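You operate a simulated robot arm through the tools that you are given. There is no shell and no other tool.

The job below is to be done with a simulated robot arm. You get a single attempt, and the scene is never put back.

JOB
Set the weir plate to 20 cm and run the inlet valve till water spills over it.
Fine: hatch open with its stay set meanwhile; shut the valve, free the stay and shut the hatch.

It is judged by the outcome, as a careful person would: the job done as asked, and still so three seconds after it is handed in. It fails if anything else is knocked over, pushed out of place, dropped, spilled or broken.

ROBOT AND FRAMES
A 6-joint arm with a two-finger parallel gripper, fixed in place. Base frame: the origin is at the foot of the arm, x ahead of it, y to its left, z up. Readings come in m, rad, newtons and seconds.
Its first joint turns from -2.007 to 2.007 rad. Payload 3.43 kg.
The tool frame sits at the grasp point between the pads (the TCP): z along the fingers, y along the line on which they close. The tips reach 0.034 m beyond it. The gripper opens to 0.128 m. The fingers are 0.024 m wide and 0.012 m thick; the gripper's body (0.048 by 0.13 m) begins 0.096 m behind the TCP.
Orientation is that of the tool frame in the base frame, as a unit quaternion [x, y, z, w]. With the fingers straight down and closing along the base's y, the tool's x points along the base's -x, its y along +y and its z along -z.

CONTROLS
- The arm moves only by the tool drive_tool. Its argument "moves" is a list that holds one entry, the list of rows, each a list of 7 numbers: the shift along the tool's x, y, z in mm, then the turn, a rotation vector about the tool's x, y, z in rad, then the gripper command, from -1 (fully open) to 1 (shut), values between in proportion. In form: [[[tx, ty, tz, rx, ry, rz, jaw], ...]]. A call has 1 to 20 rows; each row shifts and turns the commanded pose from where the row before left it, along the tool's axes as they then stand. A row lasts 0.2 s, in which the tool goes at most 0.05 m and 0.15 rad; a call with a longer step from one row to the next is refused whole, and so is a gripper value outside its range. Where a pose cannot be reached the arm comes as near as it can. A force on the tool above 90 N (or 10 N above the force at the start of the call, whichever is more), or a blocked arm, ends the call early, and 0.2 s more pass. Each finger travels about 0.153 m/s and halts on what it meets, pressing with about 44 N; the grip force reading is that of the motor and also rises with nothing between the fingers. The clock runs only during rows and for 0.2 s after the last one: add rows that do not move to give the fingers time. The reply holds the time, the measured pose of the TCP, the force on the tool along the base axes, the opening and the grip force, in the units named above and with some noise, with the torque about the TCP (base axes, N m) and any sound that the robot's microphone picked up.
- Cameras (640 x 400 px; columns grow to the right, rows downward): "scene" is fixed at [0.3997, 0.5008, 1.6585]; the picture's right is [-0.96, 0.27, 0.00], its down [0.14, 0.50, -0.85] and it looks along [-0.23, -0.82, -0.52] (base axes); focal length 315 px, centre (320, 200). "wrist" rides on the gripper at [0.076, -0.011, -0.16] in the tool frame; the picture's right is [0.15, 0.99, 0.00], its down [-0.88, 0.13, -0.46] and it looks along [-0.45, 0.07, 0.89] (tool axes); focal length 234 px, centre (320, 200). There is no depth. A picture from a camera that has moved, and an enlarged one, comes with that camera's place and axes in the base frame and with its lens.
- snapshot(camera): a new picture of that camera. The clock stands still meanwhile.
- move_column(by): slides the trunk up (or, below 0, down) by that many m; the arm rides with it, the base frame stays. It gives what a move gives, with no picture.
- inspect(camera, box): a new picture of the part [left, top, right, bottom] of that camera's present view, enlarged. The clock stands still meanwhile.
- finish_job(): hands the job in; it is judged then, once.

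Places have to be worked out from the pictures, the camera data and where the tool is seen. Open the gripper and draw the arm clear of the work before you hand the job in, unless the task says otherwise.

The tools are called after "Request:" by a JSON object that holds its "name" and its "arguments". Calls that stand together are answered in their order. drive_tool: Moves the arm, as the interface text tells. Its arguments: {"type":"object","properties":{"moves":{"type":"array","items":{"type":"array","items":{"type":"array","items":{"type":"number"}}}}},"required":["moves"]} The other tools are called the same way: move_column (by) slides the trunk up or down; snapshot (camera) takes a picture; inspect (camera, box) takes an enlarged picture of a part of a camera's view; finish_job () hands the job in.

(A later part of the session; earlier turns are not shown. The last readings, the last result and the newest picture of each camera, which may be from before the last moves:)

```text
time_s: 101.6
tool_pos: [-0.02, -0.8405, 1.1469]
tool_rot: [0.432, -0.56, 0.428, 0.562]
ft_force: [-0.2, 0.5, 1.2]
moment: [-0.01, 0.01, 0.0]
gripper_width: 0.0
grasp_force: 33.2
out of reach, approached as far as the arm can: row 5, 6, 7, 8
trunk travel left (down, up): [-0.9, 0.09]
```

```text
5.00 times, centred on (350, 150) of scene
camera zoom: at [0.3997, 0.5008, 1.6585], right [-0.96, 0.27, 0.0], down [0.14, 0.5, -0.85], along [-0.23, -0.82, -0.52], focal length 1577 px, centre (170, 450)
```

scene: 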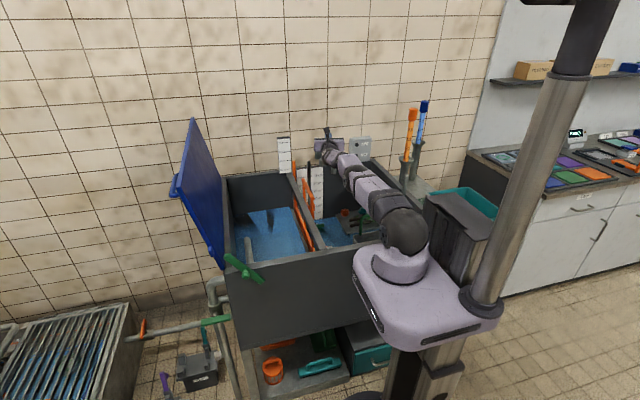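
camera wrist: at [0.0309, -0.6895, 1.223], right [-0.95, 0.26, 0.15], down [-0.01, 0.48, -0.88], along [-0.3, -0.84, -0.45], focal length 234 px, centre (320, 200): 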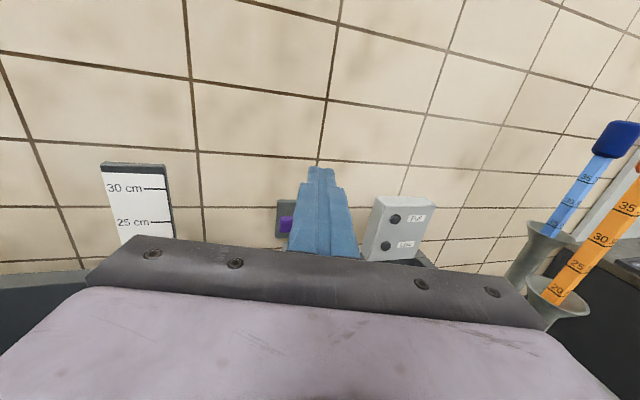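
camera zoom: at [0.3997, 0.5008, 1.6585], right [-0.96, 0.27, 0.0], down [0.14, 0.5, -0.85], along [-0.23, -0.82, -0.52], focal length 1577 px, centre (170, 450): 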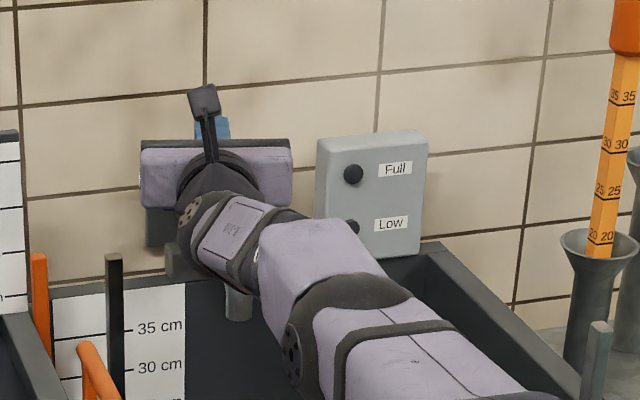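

The wall lever really is about 0.1 m beyond a fully straight arm, so I need to work out which valve actually feeds this tank. I'll zoom on the pipework and labels before assuming anything.

Request:
{"name": "inspect", "arguments": {"camera": "scene", "box": [100, 260, 260, 380]}}

Request:
{"name": "inspect", "arguments": {"camera": "scene", "box": [0, 290, 180, 400]}}

Request:
{"name": "inspect", "arguments": {"camera": "scene", "box": [220, 190, 360, 270]}}

Request:
{"name": "inspect", "arguments": {"camera": "scene", "box": [390, 90, 520, 250]}}

Request:
{"name": "inspect", "arguments": {"camera": "scene", "box": [230, 320, 400, 400]}}

```text
3.33 times, centred on (180, 320) of scene
camera zoom: at [0.3997, 0.5008, 1.6585], right [-0.96, 0.27, 0.0], down [0.14, 0.5, -0.85], along [-0.23, -0.82, -0.52], focal length 1051 px, centre (787, -200)
```

zoom: 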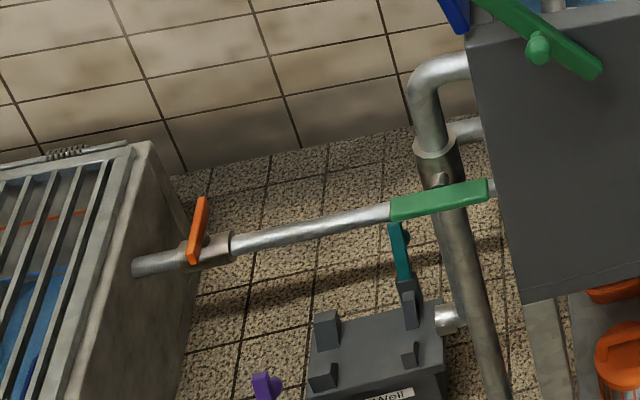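

```text
3.56 times, centred on (90, 345) of scene
camera zoom: at [0.3997, 0.5008, 1.6585], right [-0.96, 0.27, 0.0], down [0.14, 0.5, -0.85], along [-0.23, -0.82, -0.52], focal length 1121 px, centre (1138, -316)
```

zoom: 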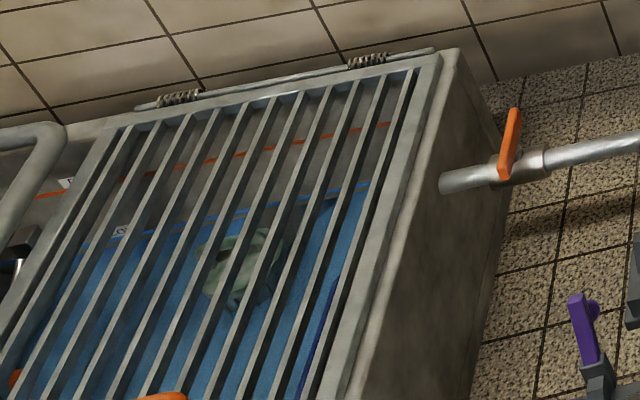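

```text
4.57 times, centred on (290, 230) of scene
camera zoom: at [0.3997, 0.5008, 1.6585], right [-0.96, 0.27, 0.0], down [0.14, 0.5, -0.85], along [-0.23, -0.82, -0.52], focal length 1442 px, centre (457, 63)
```

zoom: 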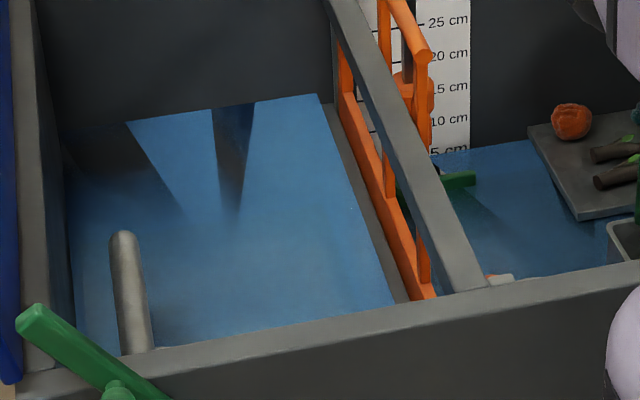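

```text
2.50 times, centred on (455, 170) of scene
camera zoom: at [0.3997, 0.5008, 1.6585], right [-0.96, 0.27, 0.0], down [0.14, 0.5, -0.85], along [-0.23, -0.82, -0.52], focal length 788 px, centre (-18, 275)
```

zoom: 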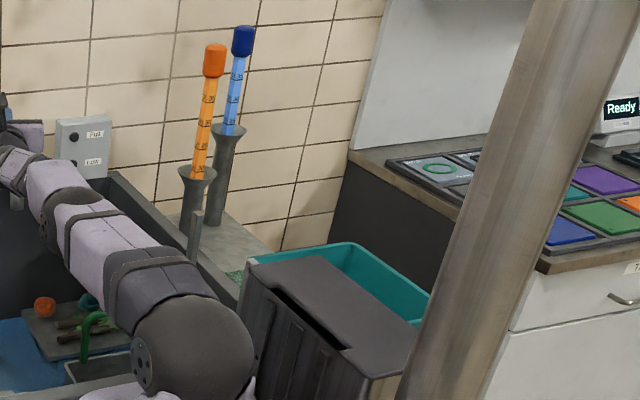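

```text
3.76 times, centred on (315, 360) of scene
camera zoom: at [0.3997, 0.5008, 1.6585], right [-0.96, 0.27, 0.0], down [0.14, 0.5, -0.85], along [-0.23, -0.82, -0.52], focal length 1187 px, centre (339, -402)
```

zoom: 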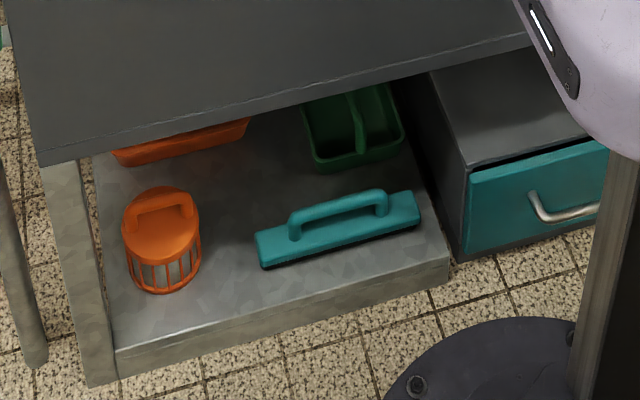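

The weir crest is now visible low beneath the divider bar. Before judging the wall valve unreachable, I'll test pure extension along the tool axis from here.

Request:
{"name": "drive_tool", "arguments": {"moves": [[[0, 0, 20, 0, 0, 0, 1], [0, 0, 20, 0, 0, 0, 1], [0, 0, 20, 0, 0, 0, 1], [0, 0, 0, 0, 0, 0, 1]]]}}

```text
time_s: 102.6
tool_pos: [-0.022, -0.8398, 1.1474]
tool_rot: [0.432, -0.56, 0.429, 0.562]
ft_force: [-0.5, -0.1, 0.0]
moment: [-0.06, -0.01, 0.0]
gripper_width: 0.0
grasp_force: 33.2
out of reach, approached as far as the arm can: row 1, 2, 3
trunk travel left (down, up): [-0.9, 0.09]
```

Confirmed: nothing more to gain. I'll retract the way I came and survey the rest of the plumbing to find the valve that really serves as the inlet.

Request:
{"name": "drive_tool", "arguments": {"moves": [[[12.9, -15.9, -30.8, 0, 0, 0, 1], [12.9, -15.9, -30.8, 0, 0, 0, 1], [12.9, -15.9, -30.8, 0, 0, 0, 1], [12.9, -15.9, -30.8, 0, 0, 0, 1], [0, -15, 0, 0, 0, 0, 1], [0, -15, 0, 0, 0, 0, 1], [0, -15, 0, 0, 0, 0, 1], [0, 0, 0, 0.13, 0, 0, 1], [0, 0, 0, 0.13, 0, 0, 1], [0, -30, 0, 0, 0, 0, 1], [0, -30, 0, 0, 0, 0, 1], [0, -30, 0, 0, 0, 0, 1], [0, -30, -20, 0, 0, 0, 1], [0, -30, -30, 0, 0, 0, 1], [0, -30, -30, 0, 0, 0, 1]]]}}

Request:
{"name": "snapshot", "arguments": {"camera": "scene"}}

Request:
{"name": "snapshot", "arguments": {"camera": "wrist"}}

```text
time_s: 105.8
tool_pos: [0.315, -0.6737, 1.1984]
tool_rot: [0.501, -0.5, 0.497, 0.502]
ft_force: [0.0, -0.2, 0.4]
moment: [0.02, 0.01, -0.03]
gripper_width: 0.0002
grasp_force: 33.0
out of reach, approached as far as the arm can: row 9
trunk travel left (down, up): [-0.9, 0.09]
```

```text
taken
```

scene: 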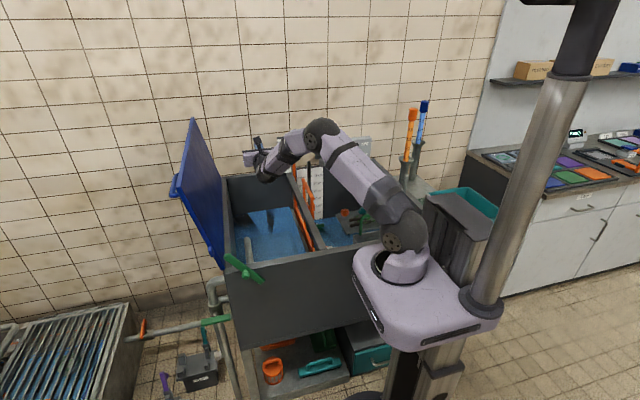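

```text
taken
camera wrist: at [0.3263, -0.5138, 1.2755], right [-0.99, 0.0, 0.15], down [-0.13, 0.46, -0.88], along [-0.07, -0.89, -0.45], focal length 234 px, centre (320, 200)
```

wrist: 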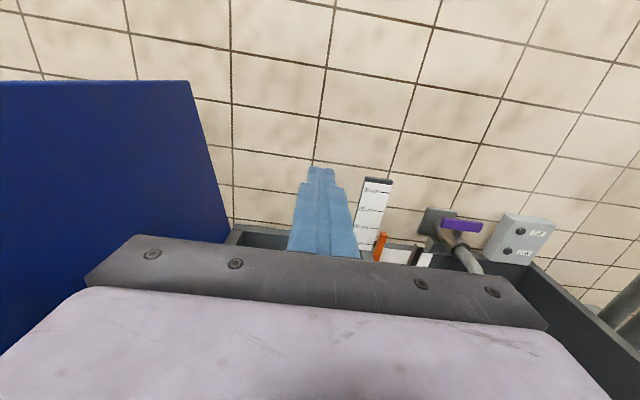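

Request:
{"name": "drive_tool", "arguments": {"moves": [[[0, 0, -30, 0, 0, 0, 1], [0, 0, -30, 0, 0, 0, 1], [0, 0, -30, 0, 0, 0, 1], [0, 0, -30, 0, 0, 0, 1], [0, 0, 0, 0, -0.1428, 0, 1], [0, 0, 0, 0, -0.1428, 0, 1], [0, 0, 0, 0, -0.1428, 0, 1], [0, 0, 0, 0, -0.1428, 0, 1], [0, 0, 0, 0, -0.1428, 0, 1], [0, 0, 0, 0, -0.1428, 0, 1], [0, 0, 0, 0, -0.1428, 0, 1], [0, 0, 0, 0, -0.1428, 0, 1], [0, 0, 0, 0, -0.1428, 0, 1], [0, 0, 0, 0, -0.1428, 0, 1], [0, 0, 0, 0, -0.1428, 0, 1]]]}}

Request:
{"name": "drive_tool", "arguments": {"moves": [[[-36, 0, 0, 0, 0, 0, 1], [-36, 0, 0, 0, 0, 0, 1], [-36, 0, 0, 0, 0, 0, 1], [-36, 0, 0, 0, 0, 0, 1], [-36, 0, 0, 0, 0, 0, 1], [-36, 0, 0, 0, 0, 0, 1], [-36, 0, 0, 0, 0, 0, 1], [-36, 0, 0, 0, 0, 0, 1], [0, 0, 0, 0, 0, 0.1428, 1], [0, 0, 0, 0, 0, 0.1428, 1], [0, 0, 0, 0, 0, 0.1428, 1], [0, 0, 0, 0, 0, 0.1428, 1], [0, 0, 0, 0, 0, 0.1428, 1], [0, 0, 0, 0, 0, 0.1428, 1], [0, 0, 0, 0, 0, 0.1428, 1], [0, 0, 0, 0, 0, 0.1428, 1], [0, 0, 0, 0, 0, 0.1428, 1], [0, 0, 0, 0, 0, 0.1428, 1], [0, 0, 0, 0, 0, 0.1428, 1]]]}}

Request:
{"name": "snapshot", "arguments": {"camera": "wrist"}}

Request:
{"name": "snapshot", "arguments": {"camera": "scene"}}

```text
time_s: 109.0
tool_pos: [0.2954, -0.5147, 1.181]
tool_rot: [-0.706, 0.708, 0.0, -0.003]
ft_force: [0.7, -0.5, -0.1]
moment: [0.06, 0.02, 0.0]
gripper_width: 0.0001
grasp_force: 33.5
out of reach, approached as far as the arm can: row 14, 15
trunk travel left (down, up): [-0.9, 0.09]
```

```text
time_s: 113.0
tool_pos: [0.2964, -0.2254, 1.1831]
tool_rot: [0.003, 1.0, 0.001, -0.003]
ft_force: [0.1, 0.4, -0.2]
moment: [0.0, -0.03, 0.02]
gripper_width: 0.0
grasp_force: 33.2
trunk travel left (down, up): [-0.9, 0.09]
```

```text
taken
camera wrist: at [0.2207, -0.2362, 1.3435], right [-0.14, 0.99, 0.0], down [0.88, 0.12, 0.45], along [0.45, 0.07, -0.89], focal length 234 px, centre (320, 200)
```

wrist: 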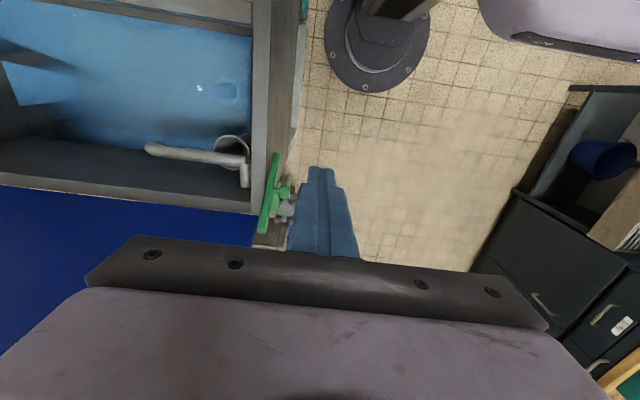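

```text
taken
```

scene: 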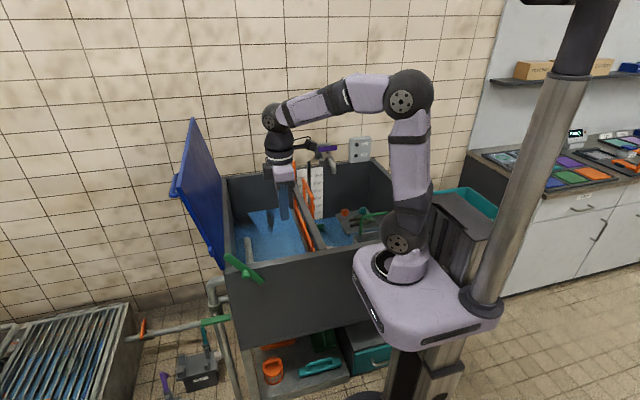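

Request:
{"name": "drive_tool", "arguments": {"moves": [[[0, 10, 0, 0, -0.133, 0, 1], [0, 10, 0, 0, -0.133, 0, 1], [0, 10, 0, 0, -0.133, 0, 1], [0, 0, 0, 0, -0.133, 0, 1], [0, 0, 0, 0, -0.133, 0, 1], [0, 0, 0, 0, -0.133, 0, 1], [0, 0, 0, 0, 0, 0, 1]]]}}

Request:
{"name": "snapshot", "arguments": {"camera": "wrist"}}

Request:
{"name": "inspect", "arguments": {"camera": "wrist", "box": [120, 60, 440, 260]}}

```text
time_s: 114.6
tool_pos: [0.298, -0.1994, 1.181]
tool_rot: [0.002, 0.922, -0.001, 0.387]
ft_force: [0.5, -0.8, 0.1]
moment: [-0.02, 0.0, -0.01]
gripper_width: 0.0002
grasp_force: 33.1
out of reach, approached as far as the arm can: row 5
trunk travel left (down, up): [-0.9, 0.09]
```

```text
taken
camera wrist: at [0.1304, -0.2095, 1.2387], right [-0.1, 0.99, -0.1], down [0.29, 0.13, 0.95], along [0.95, 0.06, -0.3], focal length 234 px, centre (320, 200)
```

wrist: 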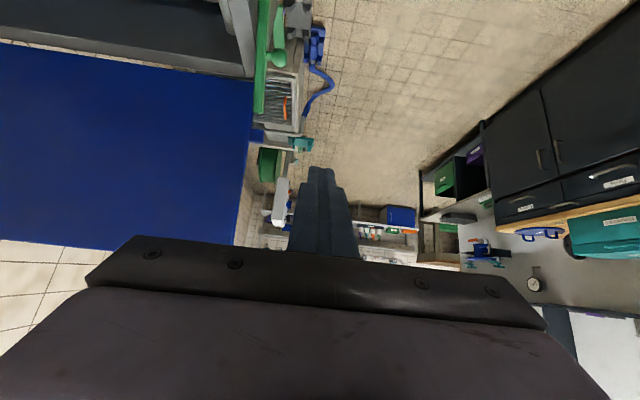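

```text
2.00 times, centred on (280, 160) of wrist
camera zoom: at [0.1304, -0.2095, 1.2387], right [-0.1, 0.99, -0.1], down [0.29, 0.13, 0.95], along [0.95, 0.06, -0.3], focal length 468 px, centre (400, 280)
```

zoom: 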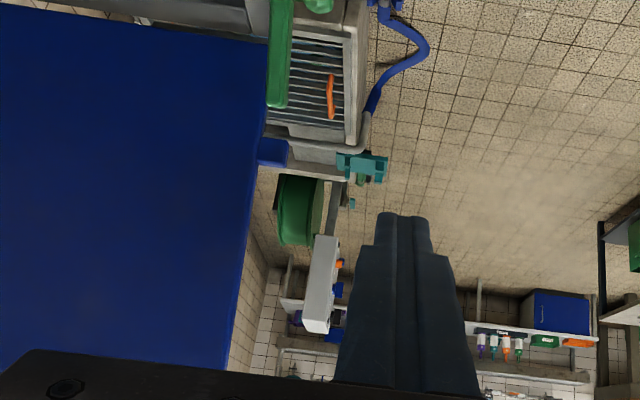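

I'll get a frontal low view of the left-side pipework: square the tool, shift to x≈0.5 in front of the tank, lower the trunk, and look toward the wall.

Request:
{"name": "drive_tool", "arguments": {"moves": [[[0, 0, 0, 0, 0.133, 0, 1], [0, 0, 0, 0, 0.133, 0, 1], [0, 0, 0, 0, 0.133, 0, 1], [0, 0, 0, 0, 0.133, 0, 1], [0, 0, 0, 0, 0.133, 0, 1], [0, 0, 0, 0, 0.133, 0, 1], [-30, 0, 0, 0, 0, -0.1428, 1], [-30, 0, 0, 0, 0, -0.1428, 1], [-30, 0, 0, 0, 0, -0.1428, 1], [0, 0, 0, 0, 0, -0.1428, 1], [0, 0, 0, 0, 0, -0.1428, 1], [0, 0, 0, 0, 0, -0.1428, 1], [0, 0, 0, 0, 0, -0.1428, 1], [0, 0, 0, 0, 0, -0.1428, 1], [0, 0, 0, 0, 0, -0.1428, 1], [0, 0, 0, 0, 0, -0.1428, 1], [0, 0, 0, 0, 0, -0.1428, 1]]]}}

Request:
{"name": "move_column", "arguments": {"by": -0.3}}

Request:
{"name": "snapshot", "arguments": {"camera": "scene"}}

Request:
{"name": "snapshot", "arguments": {"camera": "wrist"}}

```text
time_s: 118.2
tool_pos: [0.3879, -0.1864, 1.1816]
tool_rot: [-0.707, 0.707, 0.002, -0.001]
ft_force: [-0.5, 0.2, 0.8]
moment: [-0.02, -0.02, 0.01]
gripper_width: 0.0
grasp_force: 32.6
trunk travel left (down, up): [-0.9, 0.09]
```

```text
time_s: 121.2
tool_pos: [0.3868, -0.1868, 0.8809]
tool_rot: [-0.706, 0.708, 0.003, -0.002]
ft_force: [-0.7, -0.5, 0.3]
moment: [0.01, 0.03, -0.01]
gripper_width: 0.0
grasp_force: 33.0
trunk travel left (down, up): [-0.6, 0.39]
```

```text
taken
```

scene: 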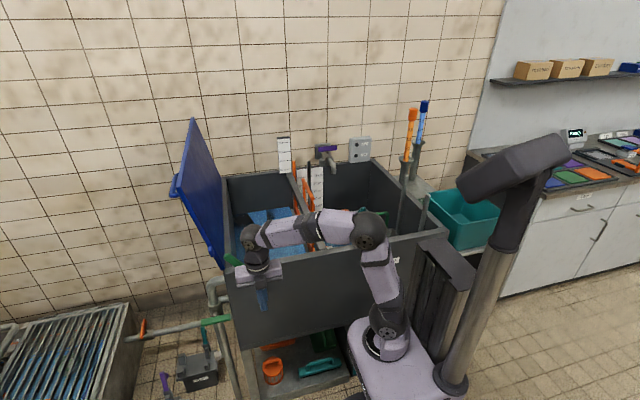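

```text
taken
camera wrist: at [0.3978, -0.2629, 1.0402], right [-0.99, -0.14, 0.0], down [-0.12, 0.88, 0.46], along [-0.07, 0.45, -0.89], focal length 234 px, centre (320, 200)
```

wrist: 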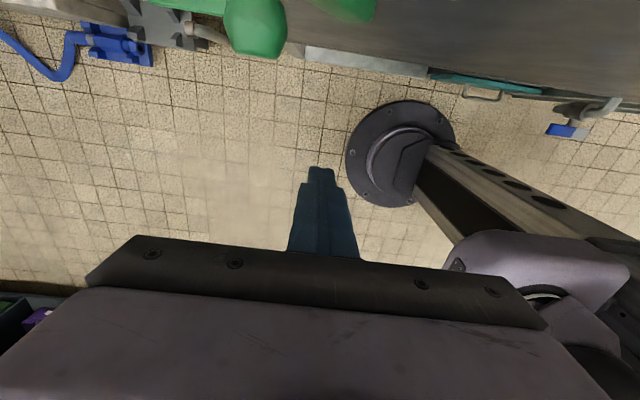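

Clear of the stay. Moving a bit away from it, then levelling the tool to look at the pipes.

Request:
{"name": "drive_tool", "arguments": {"moves": [[[-25, -15, 0, 0, 0, 0, 1], [-25, -20, 0, 0, 0, 0, 1], [-25, -20, 0, 0, 0, 0, 1], [0, -20, 0, 0, 0, 0, 1], [0, -20, 0, 0, 0, 0, 1], [0, 0, 0, 0, 0.1428, 0, 1], [0, 0, 0, 0, 0.1428, 0, 1], [0, 0, 0, 0, 0.1428, 0, 1], [0, 0, 0, 0, 0.1428, 0, 1], [0, 0, 0, 0, 0.1428, 0, 1], [0, 0, 0, 0, 0.1428, 0, 1], [0, 0, 0, 0, 0.1428, 0, 1], [0, 0, 0, 0, 0.1428, 0, 1], [0, 0, 0, 0, 0, 0, 1]]]}}

Request:
{"name": "snapshot", "arguments": {"camera": "wrist"}}

Request:
{"name": "snapshot", "arguments": {"camera": "scene"}}

```text
time_s: 124.2
tool_pos: [0.4821, -0.1119, 0.8815]
tool_rot: [0.595, -0.595, 0.381, 0.384]
ft_force: [1.2, 0.7, 0.1]
moment: [0.02, -0.01, 0.02]
gripper_width: 0.0001
grasp_force: 32.9
trunk travel left (down, up): [-0.6, 0.39]
```

```text
taken
camera wrist: at [0.4936, 0.0017, 1.0158], right [-0.99, -0.06, 0.14], down [-0.13, 0.78, -0.61], along [-0.07, -0.62, -0.78], focal length 234 px, centre (320, 200)
```

wrist: 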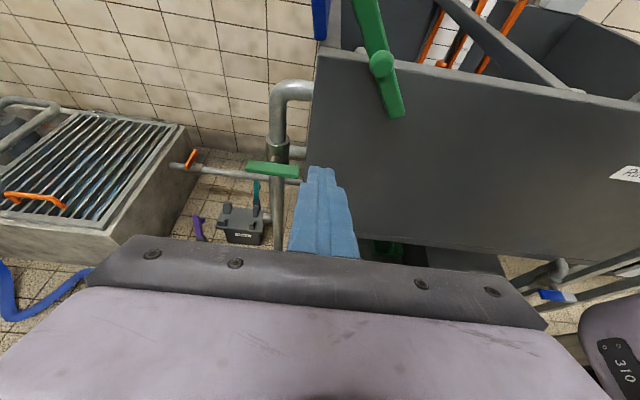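

```text
taken
```

scene: 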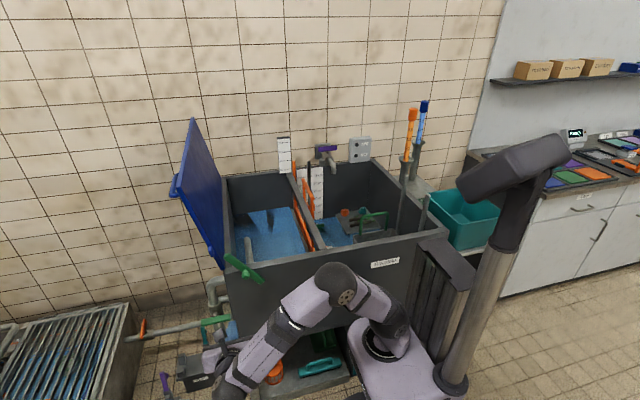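

Now a clear view. Enlarging the pipes, levers and labels.

Request:
{"name": "inspect", "arguments": {"camera": "wrist", "box": [150, 60, 330, 260]}}

Request:
{"name": "inspect", "arguments": {"camera": "wrist", "box": [500, 140, 640, 320]}}

Request:
{"name": "inspect", "arguments": {"camera": "scene", "box": [340, 220, 440, 300]}}

Request:
{"name": "inspect", "arguments": {"camera": "wrist", "box": [0, 80, 220, 270]}}

```text
2.00 times, centred on (240, 160) of wrist
camera zoom: at [0.4936, 0.0017, 1.0158], right [-0.99, -0.06, 0.14], down [-0.13, 0.78, -0.61], along [-0.07, -0.62, -0.78], focal length 468 px, centre (480, 280)
```

zoom: 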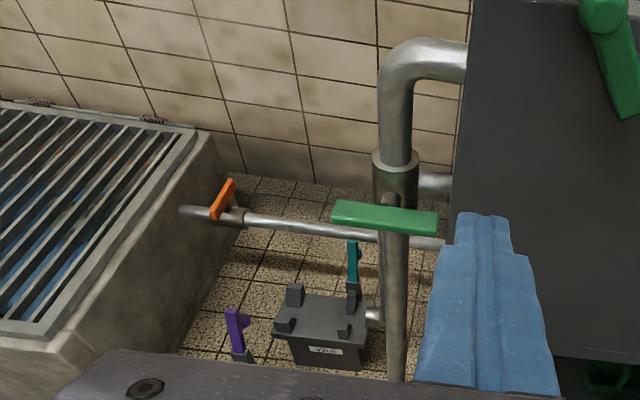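

```text
2.22 times, centred on (570, 230) of wrist
camera zoom: at [0.4936, 0.0017, 1.0158], right [-0.99, -0.06, 0.14], down [-0.13, 0.78, -0.61], along [-0.07, -0.62, -0.78], focal length 520 px, centre (-236, 133)
```

zoom: 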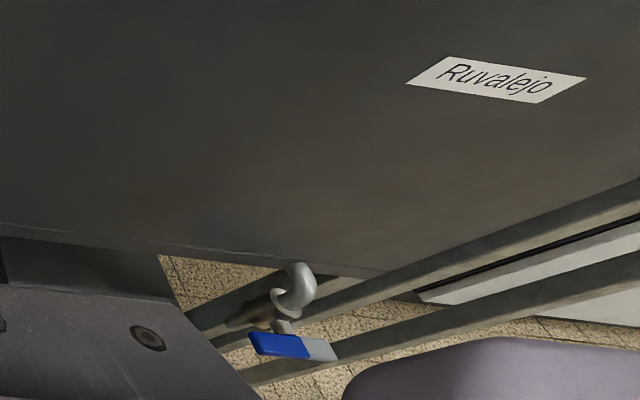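

```text
5.00 times, centred on (390, 260) of scene
camera zoom: at [0.3997, 0.5008, 1.6585], right [-0.96, 0.27, 0.0], down [0.14, 0.5, -0.85], along [-0.23, -0.82, -0.52], focal length 1577 px, centre (-30, -100)
```

zoom: 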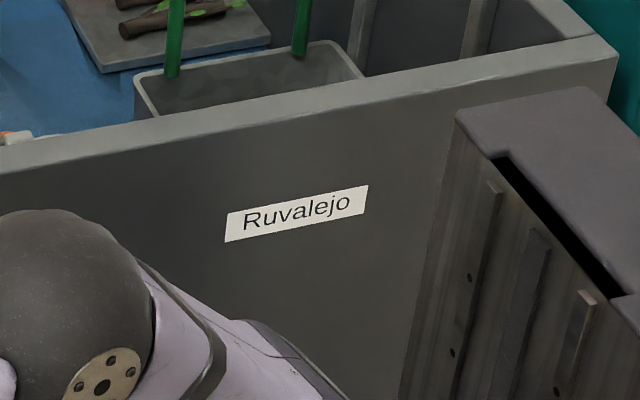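

```text
2.11 times, centred on (110, 175) of wrist
camera zoom: at [0.4936, 0.0017, 1.0158], right [-0.99, -0.06, 0.14], down [-0.13, 0.78, -0.61], along [-0.07, -0.62, -0.78], focal length 493 px, centre (762, 253)
```

zoom: 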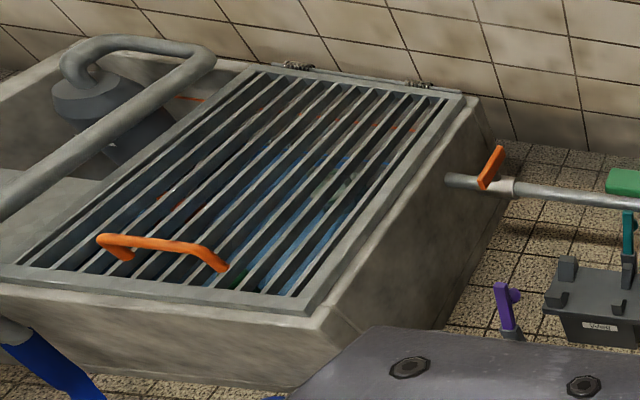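

This clarifies the plumbing: a riser from the "Well" runs up the tank's left side, through a green-lever valve (lever across the pipe, so shut), over an elbow into the hatch chamber, ending in a down-turned spout inside it. That is the tank's inlet and it is within reach: lever centre about (0.563, −0.335, 0.677). The purple wall tap is out of reach. I'll line up in front of the green lever with jaws closing vertically.

Request:
{"name": "drive_tool", "arguments": {"moves": [[[0, 0, 0, 0, 0.143, 0, 0], [0, 0, 0, 0, 0.143, 0, 0], [0, 0, 0, 0, 0.143, 0, 0], [0, 0, 0, 0, 0, 0.1428, 0], [0, 0, 0, 0, 0, 0.1428, 0], [0, 0, 0, 0, 0, 0.1428, 0], [0, 0, 0, 0, 0, 0.1428, 0], [0, 0, 0, 0, 0, 0.1428, 0], [0, 0, 0, 0, 0, 0.1428, 0], [0, 0, 0, 0, 0, 0.1428, 0], [0, 0, 0, 0, 0, 0.1428, 0], [0, 0, 0, 0, 0, 0.1428, 0], [0, 0, 0, 0, 0, 0.1428, 0], [0, 0, 0, 0, 0, 0.1428, 0], [-20, 0, 0, 0, 0, 0, 0], [-20, 20, 0, 0, 0, 0, 0], [-20, 20, 0, 0, 0, 0, 0], [-18, 20, 0, 0, 0, 0, 0]]]}}

Request:
{"name": "snapshot", "arguments": {"camera": "wrist"}}

Request:
{"name": "snapshot", "arguments": {"camera": "scene"}}

```text
time_s: 128.0
tool_pos: [0.5619, -0.1129, 0.817]
tool_rot: [0.001, 0.708, -0.707, -0.002]
ft_force: [0.2, -0.2, -0.1]
moment: [-0.01, -0.02, 0.01]
gripper_width: 0.0641
grasp_force: 0.1
trunk travel left (down, up): [-0.6, 0.39]
```

```text
taken
camera wrist: at [0.4857, 0.0463, 0.8286], right [-0.15, 0.0, -0.99], down [0.88, 0.45, -0.13], along [0.45, -0.89, -0.07], focal length 234 px, centre (320, 200)
```

wrist: 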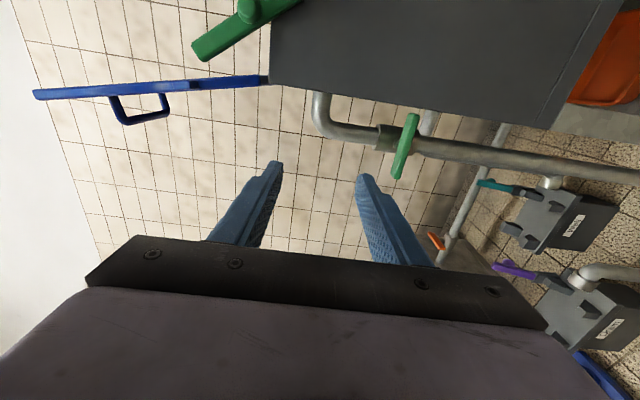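

```text
taken
```

scene: 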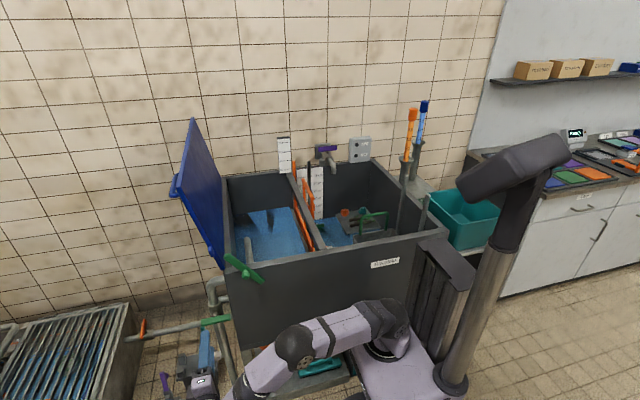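

Request:
{"name": "inspect", "arguments": {"camera": "wrist", "box": [300, 80, 480, 200]}}

Request:
{"name": "inspect", "arguments": {"camera": "wrist", "box": [420, 140, 640, 380]}}

```text
3.33 times, centred on (390, 140) of wrist
camera zoom: at [0.4857, 0.0463, 0.8286], right [-0.15, 0.0, -0.99], down [0.88, 0.45, -0.13], along [0.45, -0.89, -0.07], focal length 781 px, centre (87, 400)
```

zoom: 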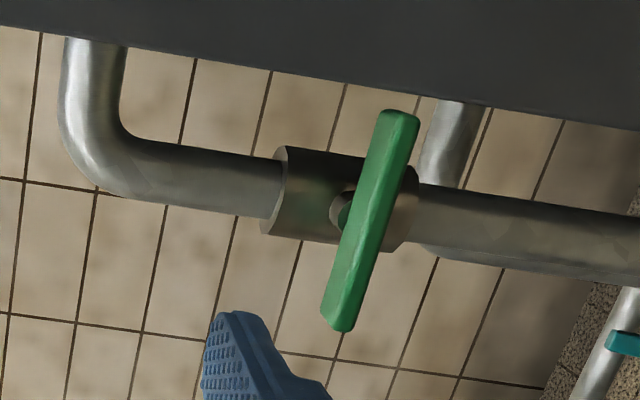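

```text
1.67 times, centred on (530, 260) of wrist
camera zoom: at [0.4857, 0.0463, 0.8286], right [-0.15, 0.0, -0.99], down [0.88, 0.45, -0.13], along [0.45, -0.89, -0.07], focal length 390 px, centre (-30, 100)
```

zoom: 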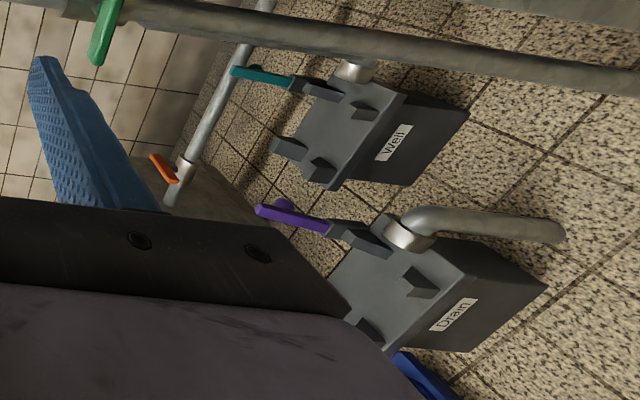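

Labels settle it: the riser is fed from the box marked "Well", and the other box is "Drain". So the green lever is the inlet valve. Its bar spans x 0.51–0.615 at z≈0.676. Lining up with its centre.

Request:
{"name": "drive_tool", "arguments": {"moves": [[[0, 35, 0, 0, 0, 0, 0], [0, 35, 0, 0, 0, 0, 0], [0, 35, 0, 0, 0, 0, 0], [0, 36, 0, 0, 0, 0, 0], [0, 0, 30, 0, 0, 0, 0], [0, 0, 30, 0, 0, 0, 0], [0, 0, 30, 0, 0, 0, 0], [0, 0, 30, 0, 0, 0, 0], [0, 0, 20, 0, 0, 0, 0], [0, 0, 0, 0, 0, 0, 0]]]}}

Request:
{"name": "snapshot", "arguments": {"camera": "wrist"}}

Request:
{"name": "snapshot", "arguments": {"camera": "scene"}}

```text
time_s: 130.2
tool_pos: [0.5589, -0.2528, 0.6798]
tool_rot: [-0.001, 0.708, -0.707, -0.003]
ft_force: [0.7, 0.5, 0.2]
moment: [0.0, 0.02, -0.01]
gripper_width: 0.0641
grasp_force: 0.1
trunk travel left (down, up): [-0.6, 0.39]
```

```text
taken
camera wrist: at [0.4825, -0.0925, 0.6908], right [-0.15, 0.0, -0.99], down [0.88, 0.45, -0.13], along [0.45, -0.89, -0.07], focal length 234 px, centre (320, 200)
```

wrist: 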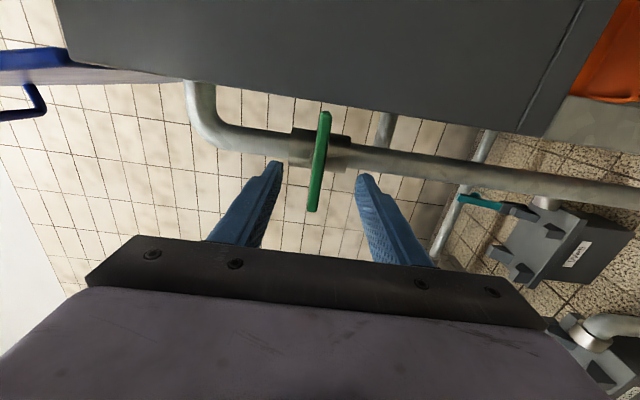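

```text
taken
```

scene: 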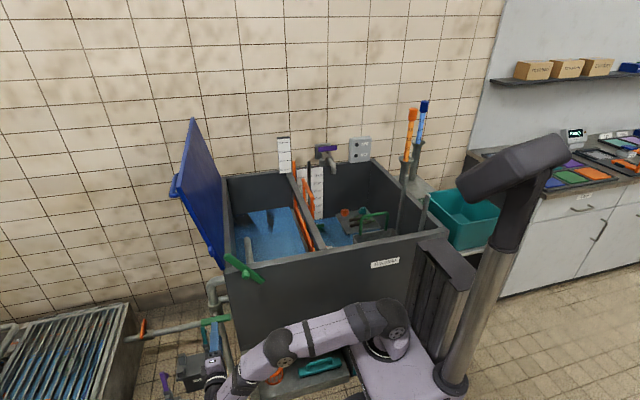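

Lever is centred between the jaws at about (0.557, −0.323, 0.680). Advancing slowly.

Request:
{"name": "drive_tool", "arguments": {"moves": [[[0, 0, 12, 0, 0, 0, 0], [0, 0, 12, 0, 0, 0, 0], [0, 0, 12, 0, 0, 0, 0], [0, 0, 6, 0, 0, 0, 0], [0, 0, 0, 0, 0, 0, 0]]]}}

Request:
{"name": "snapshot", "arguments": {"camera": "wrist"}}

```text
time_s: 131.4
tool_pos: [0.5577, -0.296, 0.6784]
tool_rot: [0.0, 0.708, -0.706, -0.003]
ft_force: [0.6, -0.3, -1.0]
moment: [-0.01, 0.0, 0.02]
gripper_width: 0.0639
grasp_force: 0.1
trunk travel left (down, up): [-0.6, 0.39]
```

```text
taken
camera wrist: at [0.4822, -0.1344, 0.6903], right [-0.15, 0.0, -0.99], down [0.88, 0.45, -0.13], along [0.45, -0.89, -0.07], focal length 234 px, centre (320, 200)
```

wrist: 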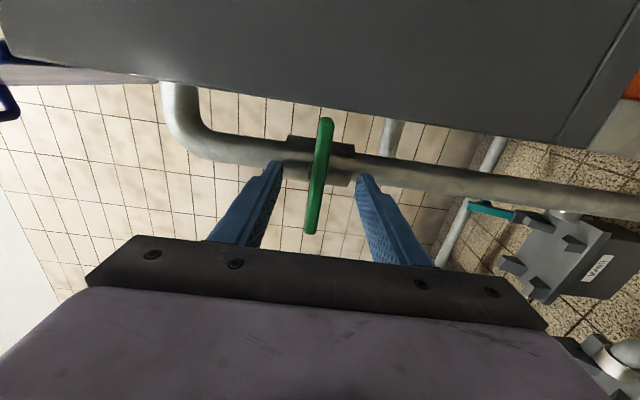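

Closing on the lever and testing a small counter-clockwise turn (as seen from the front).

Request:
{"name": "drive_tool", "arguments": {"moves": [[[0, 0, 0, 0, 0, 0, 1], [0, 0, 0, 0, 0, 0, 1], [0, 0, 0, 0, 0, 0, 1]]]}}

Request:
{"name": "drive_tool", "arguments": {"moves": [[[0, 0, 0, 0, 0, -0.1, 1], [0, 0, 0, 0, 0, -0.1, 1], [0, 0, 0, 0, 0, 0, 1]]]}}

Request:
{"name": "snapshot", "arguments": {"camera": "wrist"}}

Request:
{"name": "inspect", "arguments": {"camera": "scene", "box": [180, 280, 270, 370]}}

```text
time_s: 132.2
tool_pos: [0.5581, -0.2948, 0.6801]
tool_rot: [0.0, 0.707, -0.707, -0.002]
ft_force: [2.5, -2.2, 7.7]
moment: [-0.21, -0.32, -0.74]
gripper_width: 0.0117
grasp_force: 45.1
trunk travel left (down, up): [-0.6, 0.39]
```

```text
time_s: 133.0
tool_pos: [0.5576, -0.2936, 0.6794]
tool_rot: [-0.069, 0.704, -0.703, -0.074]
ft_force: [-2.4, -0.4, 13.2]
moment: [0.04, -1.32, -0.46]
gripper_width: 0.0167
grasp_force: 45.0
trunk travel left (down, up): [-0.6, 0.39]
```

```text
taken
camera wrist: at [0.4856, -0.1343, 0.706], right [-0.34, 0.0, -0.94], down [0.84, 0.45, -0.3], along [0.42, -0.89, -0.16], focal length 234 px, centre (320, 200)
```

wrist: 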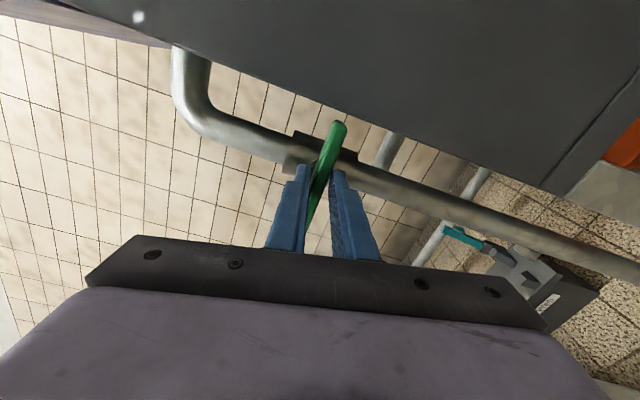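

```text
4.44 times, centred on (225, 325) of scene
camera zoom: at [0.3997, 0.5008, 1.6585], right [-0.96, 0.27, 0.0], down [0.14, 0.5, -0.85], along [-0.23, -0.82, -0.52], focal length 1402 px, centre (742, -356)
```

zoom: 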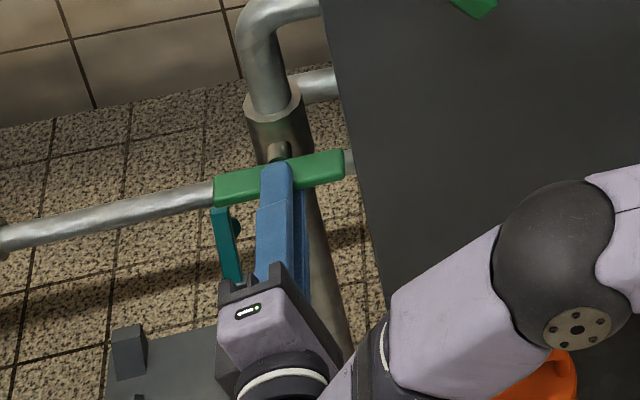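

The lever didn't follow (jaws were wedged open, 1.3 N·m). Trying the other direction.

Request:
{"name": "drive_tool", "arguments": {"moves": [[[0, 0, 0, 0, 0, 0.1, 1], [0, 0, 0, 0, 0, 0.1, 1], [0, 0, 0, 0, 0, 0.1, 1], [0, 0, 0, 0, 0, 0.1, 1], [0, 0, 0, 0, 0, 0, 1]]]}}

Request:
{"name": "inspect", "arguments": {"camera": "scene", "box": [180, 280, 270, 370]}}

Request:
{"name": "snapshot", "arguments": {"camera": "wrist"}}

```text
time_s: 134.2
tool_pos: [0.5592, -0.2941, 0.6799]
tool_rot: [-0.071, -0.703, 0.704, -0.071]
ft_force: [12.0, -6.2, 17.4]
moment: [-0.12, -0.07, -0.83]
gripper_width: 0.0121
grasp_force: 45.2
trunk travel left (down, up): [-0.6, 0.39]
```

```text
4.44 times, centred on (225, 325) of scene
camera zoom: at [0.3997, 0.5008, 1.6585], right [-0.96, 0.27, 0.0], down [0.14, 0.5, -0.85], along [-0.23, -0.82, -0.52], focal length 1402 px, centre (742, -356)
```

zoom: 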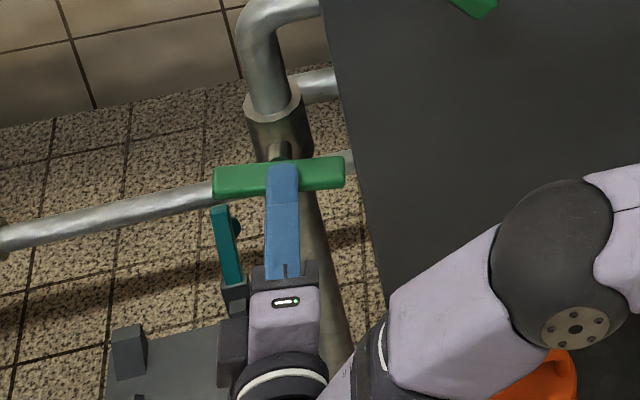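

```text
taken
camera wrist: at [0.4815, -0.1346, 0.6755], right [0.05, 0.0, -1.0], down [0.89, 0.46, 0.05], along [0.45, -0.89, 0.02], focal length 234 px, centre (320, 200)
```

wrist: 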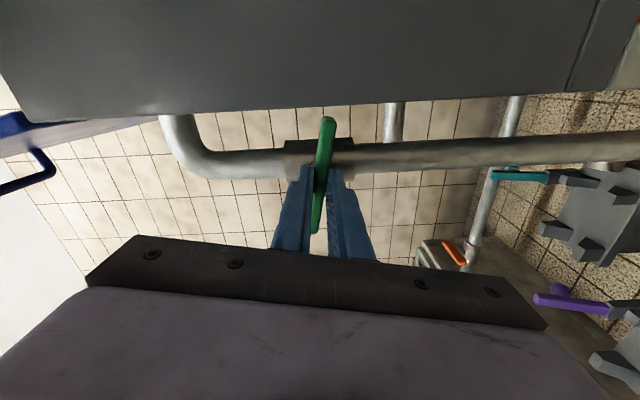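

Turning this way moves the lever smoothly (left end rising). Continuing the turn.

Request:
{"name": "drive_tool", "arguments": {"moves": [[[0, 0, 0, 0, 0, 0.14, 1], [0, 0, 0, 0, 0, 0.14, 1], [0, 0, 0, 0, 0, 0.14, 1], [0, 0, 0, 0, 0, 0.14, 1], [0, 0, 0, 0, 0, 0, 1]]]}}

Request:
{"name": "inspect", "arguments": {"camera": "scene", "box": [180, 280, 270, 370]}}

Request:
{"name": "inspect", "arguments": {"camera": "scene", "box": [220, 150, 400, 270]}}

```text
time_s: 135.4
tool_pos: [0.5591, -0.2947, 0.6791]
tool_rot: [0.261, 0.657, -0.657, 0.262]
ft_force: [7.3, -13.0, 12.3]
moment: [-0.8, -0.02, 0.85]
gripper_width: 0.0119
grasp_force: 44.9
trunk travel left (down, up): [-0.6, 0.39]
```

```text
4.44 times, centred on (225, 325) of scene
camera zoom: at [0.3997, 0.5008, 1.6585], right [-0.96, 0.27, 0.0], down [0.14, 0.5, -0.85], along [-0.23, -0.82, -0.52], focal length 1402 px, centre (742, -356)
```

zoom: 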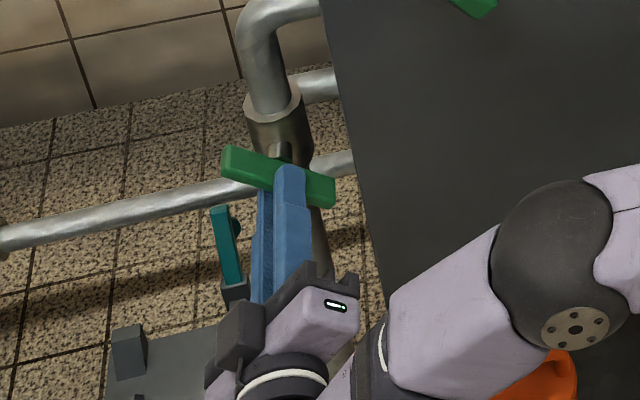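

```text
3.33 times, centred on (310, 210) of scene
camera zoom: at [0.3997, 0.5008, 1.6585], right [-0.96, 0.27, 0.0], down [0.14, 0.5, -0.85], along [-0.23, -0.82, -0.52], focal length 1051 px, centre (353, 167)
```

zoom: 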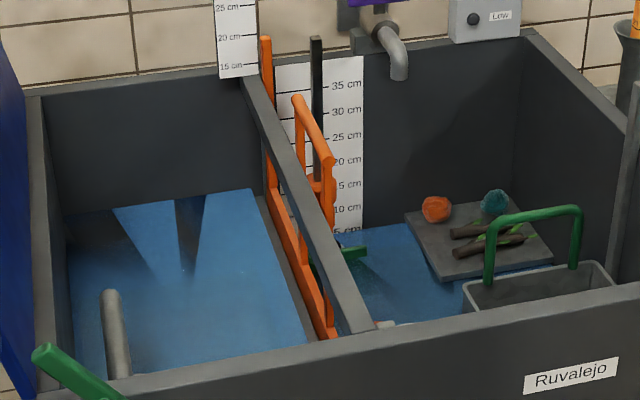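

Lever at about 43°. Continuing to fully open, then checking for flow.

Request:
{"name": "drive_tool", "arguments": {"moves": [[[0, 0, 0, 0, 0, 0.14, 1], [0, 0, 0, 0, 0, 0.14, 1], [0, 0, 0, 0, 0, 0.14, 1], [0, 0, 0, 0, 0, 0.14, 1], [0, 0, 0, 0, 0, 0, 1]]]}}

Request:
{"name": "inspect", "arguments": {"camera": "scene", "box": [180, 280, 270, 370]}}

Request:
{"name": "inspect", "arguments": {"camera": "scene", "box": [220, 150, 400, 270]}}

```text
time_s: 136.6
tool_pos: [0.5595, -0.2953, 0.6797]
tool_rot: [0.432, 0.56, -0.559, 0.432]
ft_force: [5.9, -8.4, 6.1]
moment: [-1.38, -0.08, 0.62]
gripper_width: 0.0117
grasp_force: 45.1
trunk travel left (down, up): [-0.6, 0.39]
```

```text
4.44 times, centred on (225, 325) of scene
camera zoom: at [0.3997, 0.5008, 1.6585], right [-0.96, 0.27, 0.0], down [0.14, 0.5, -0.85], along [-0.23, -0.82, -0.52], focal length 1402 px, centre (742, -356)
```

zoom: 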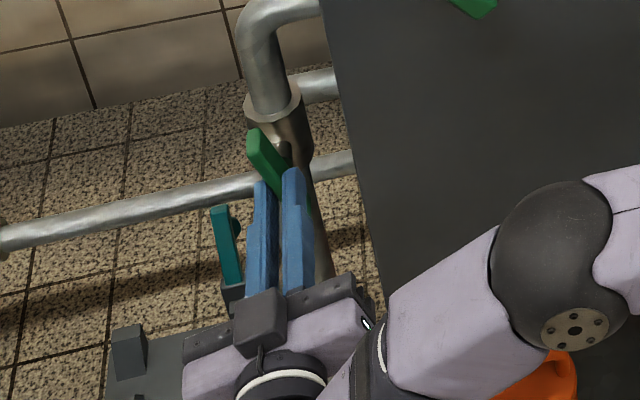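

```text
3.33 times, centred on (310, 210) of scene
camera zoom: at [0.3997, 0.5008, 1.6585], right [-0.96, 0.27, 0.0], down [0.14, 0.5, -0.85], along [-0.23, -0.82, -0.52], focal length 1051 px, centre (353, 167)
```

zoom: 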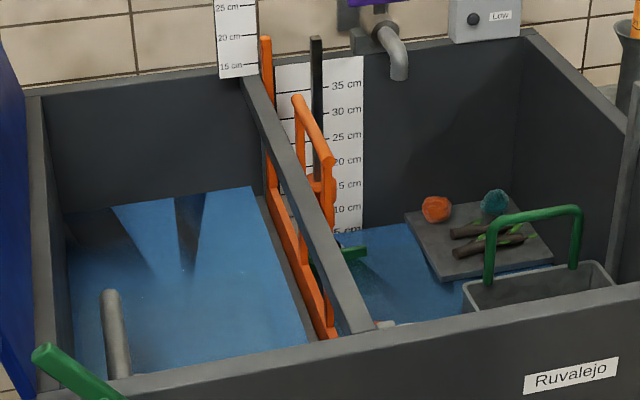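

Request:
{"name": "drive_tool", "arguments": {"moves": [[[0, 0, 0, 0, 0, 0.12, 1], [0, 0, 0, 0, 0, 0.1, 1], [0, 0, 0, 0, 0, 0, 1], [0, 0, 0, 0, 0, 0, 1], [0, 0, 0, 0, 0, 0, 1], [0, 0, 0, 0, 0, 0, 1]]]}}

Request:
{"name": "inspect", "arguments": {"camera": "scene", "box": [220, 150, 400, 270]}}

Request:
{"name": "inspect", "arguments": {"camera": "scene", "box": [180, 280, 270, 370]}}

```text
time_s: 138.0
tool_pos: [0.5599, -0.2956, 0.6785]
tool_rot: [-0.492, -0.509, 0.509, -0.49]
ft_force: [13.4, -5.5, 5.6]
moment: [0.54, 0.03, 0.43]
gripper_width: 0.012
grasp_force: 45.0
trunk travel left (down, up): [-0.6, 0.39]
```

```text
3.33 times, centred on (310, 210) of scene
camera zoom: at [0.3997, 0.5008, 1.6585], right [-0.96, 0.27, 0.0], down [0.14, 0.5, -0.85], along [-0.23, -0.82, -0.52], focal length 1051 px, centre (353, 167)
```

zoom: 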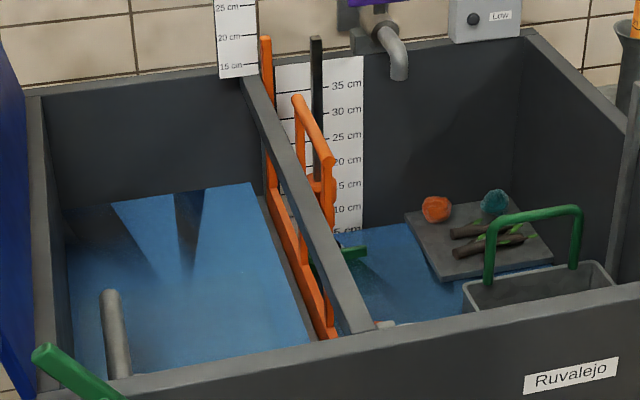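

```text
4.44 times, centred on (225, 325) of scene
camera zoom: at [0.3997, 0.5008, 1.6585], right [-0.96, 0.27, 0.0], down [0.14, 0.5, -0.85], along [-0.23, -0.82, -0.52], focal length 1402 px, centre (742, -356)
```

zoom: 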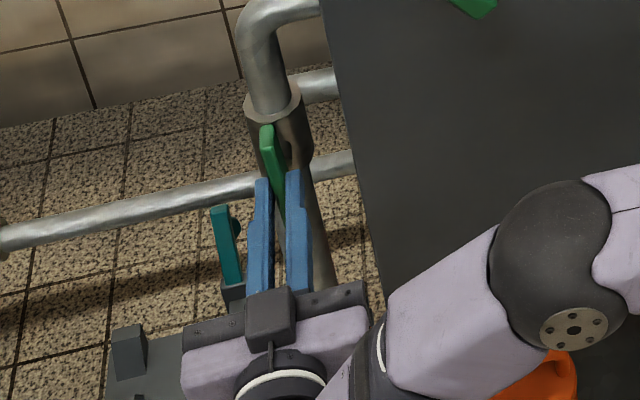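

The water edge in the hatch chamber is creeping up the back wall, so it is filling: the green valve is the inlet. I'll keep hold of the lever and wait, monitoring the level.

Request:
{"name": "drive_tool", "arguments": {"moves": [[[0, 0, 0, 0, 0, 0, 1], [0, 0, 0, 0, 0, 0, 1], [0, 0, 0, 0, 0, 0, 1], [0, 0, 0, 0, 0, 0, 1], [0, 0, 0, 0, 0, 0, 1], [0, 0, 0, 0, 0, 0, 1], [0, 0, 0, 0, 0, 0, 1], [0, 0, 0, 0, 0, 0, 1], [0, 0, 0, 0, 0, 0, 1], [0, 0, 0, 0, 0, 0, 1], [0, 0, 0, 0, 0, 0, 1], [0, 0, 0, 0, 0, 0, 1], [0, 0, 0, 0, 0, 0, 1], [0, 0, 0, 0, 0, 0, 1], [0, 0, 0, 0, 0, 0, 1], [0, 0, 0, 0, 0, 0, 1], [0, 0, 0, 0, 0, 0, 1], [0, 0, 0, 0, 0, 0, 1]]]}}

Request:
{"name": "inspect", "arguments": {"camera": "scene", "box": [220, 150, 400, 270]}}

```text
time_s: 141.8
tool_pos: [0.5601, -0.2954, 0.6798]
tool_rot: [0.491, 0.509, -0.509, 0.491]
ft_force: [15.6, -2.3, 3.0]
moment: [0.25, 0.05, 0.44]
gripper_width: 0.012
grasp_force: 45.0
trunk travel left (down, up): [-0.6, 0.39]
```

```text
3.33 times, centred on (310, 210) of scene
camera zoom: at [0.3997, 0.5008, 1.6585], right [-0.96, 0.27, 0.0], down [0.14, 0.5, -0.85], along [-0.23, -0.82, -0.52], focal length 1051 px, centre (353, 167)
```

zoom: 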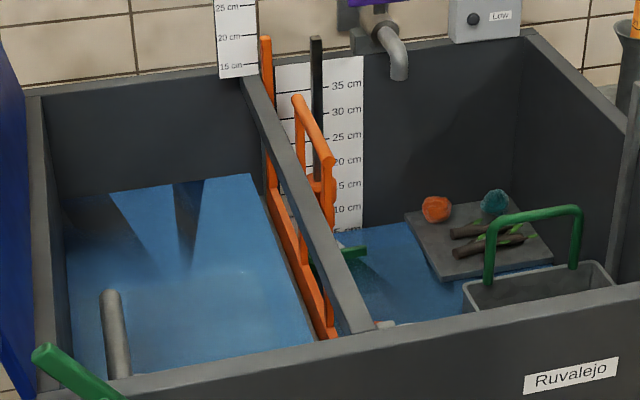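

The left chamber's level is now roughly 18–18.5 cm by the level scale and rising about 0.45 cm/s, so it should reach the 20 cm crest in a few seconds. Waiting in shorter steps.

Request:
{"name": "drive_tool", "arguments": {"moves": [[[0, 0, 0, 0, 0, 0, 1], [0, 0, 0, 0, 0, 0, 1], [0, 0, 0, 0, 0, 0, 1], [0, 0, 0, 0, 0, 0, 1], [0, 0, 0, 0, 0, 0, 1], [0, 0, 0, 0, 0, 0, 1], [0, 0, 0, 0, 0, 0, 1], [0, 0, 0, 0, 0, 0, 1], [0, 0, 0, 0, 0, 0, 1], [0, 0, 0, 0, 0, 0, 1], [0, 0, 0, 0, 0, 0, 1], [0, 0, 0, 0, 0, 0, 1]]]}}

Request:
{"name": "inspect", "arguments": {"camera": "scene", "box": [220, 150, 400, 270]}}

Request:
{"name": "inspect", "arguments": {"camera": "scene", "box": [280, 190, 340, 255]}}

```text
time_s: 144.4
tool_pos: [0.5596, -0.2944, 0.6774]
tool_rot: [-0.491, -0.509, 0.509, -0.491]
ft_force: [13.1, -3.5, 2.4]
moment: [-0.42, 0.0, 0.46]
gripper_width: 0.0119
grasp_force: 44.7
trunk travel left (down, up): [-0.6, 0.39]
```

```text
3.33 times, centred on (310, 210) of scene
camera zoom: at [0.3997, 0.5008, 1.6585], right [-0.96, 0.27, 0.0], down [0.14, 0.5, -0.85], along [-0.23, -0.82, -0.52], focal length 1051 px, centre (353, 167)
```

zoom: 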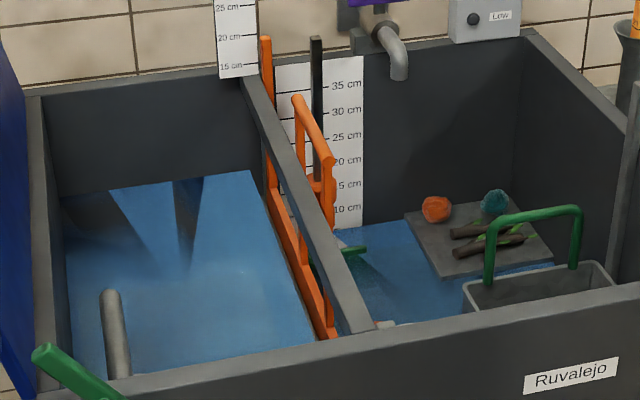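

```text
6.15 times, centred on (310, 222) of scene
camera zoom: at [0.3997, 0.5008, 1.6585], right [-0.96, 0.27, 0.0], down [0.14, 0.5, -0.85], along [-0.23, -0.82, -0.52], focal length 1941 px, centre (382, 62)
```

zoom: 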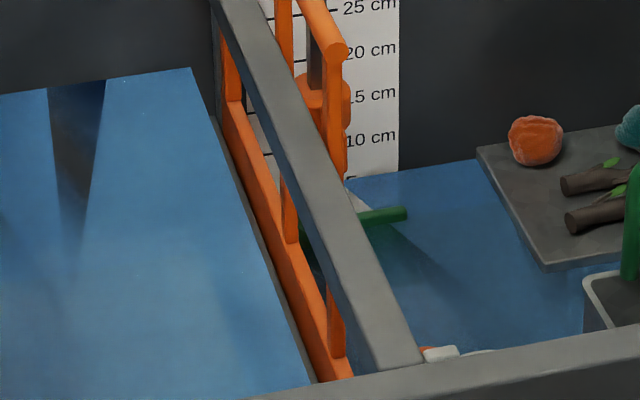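

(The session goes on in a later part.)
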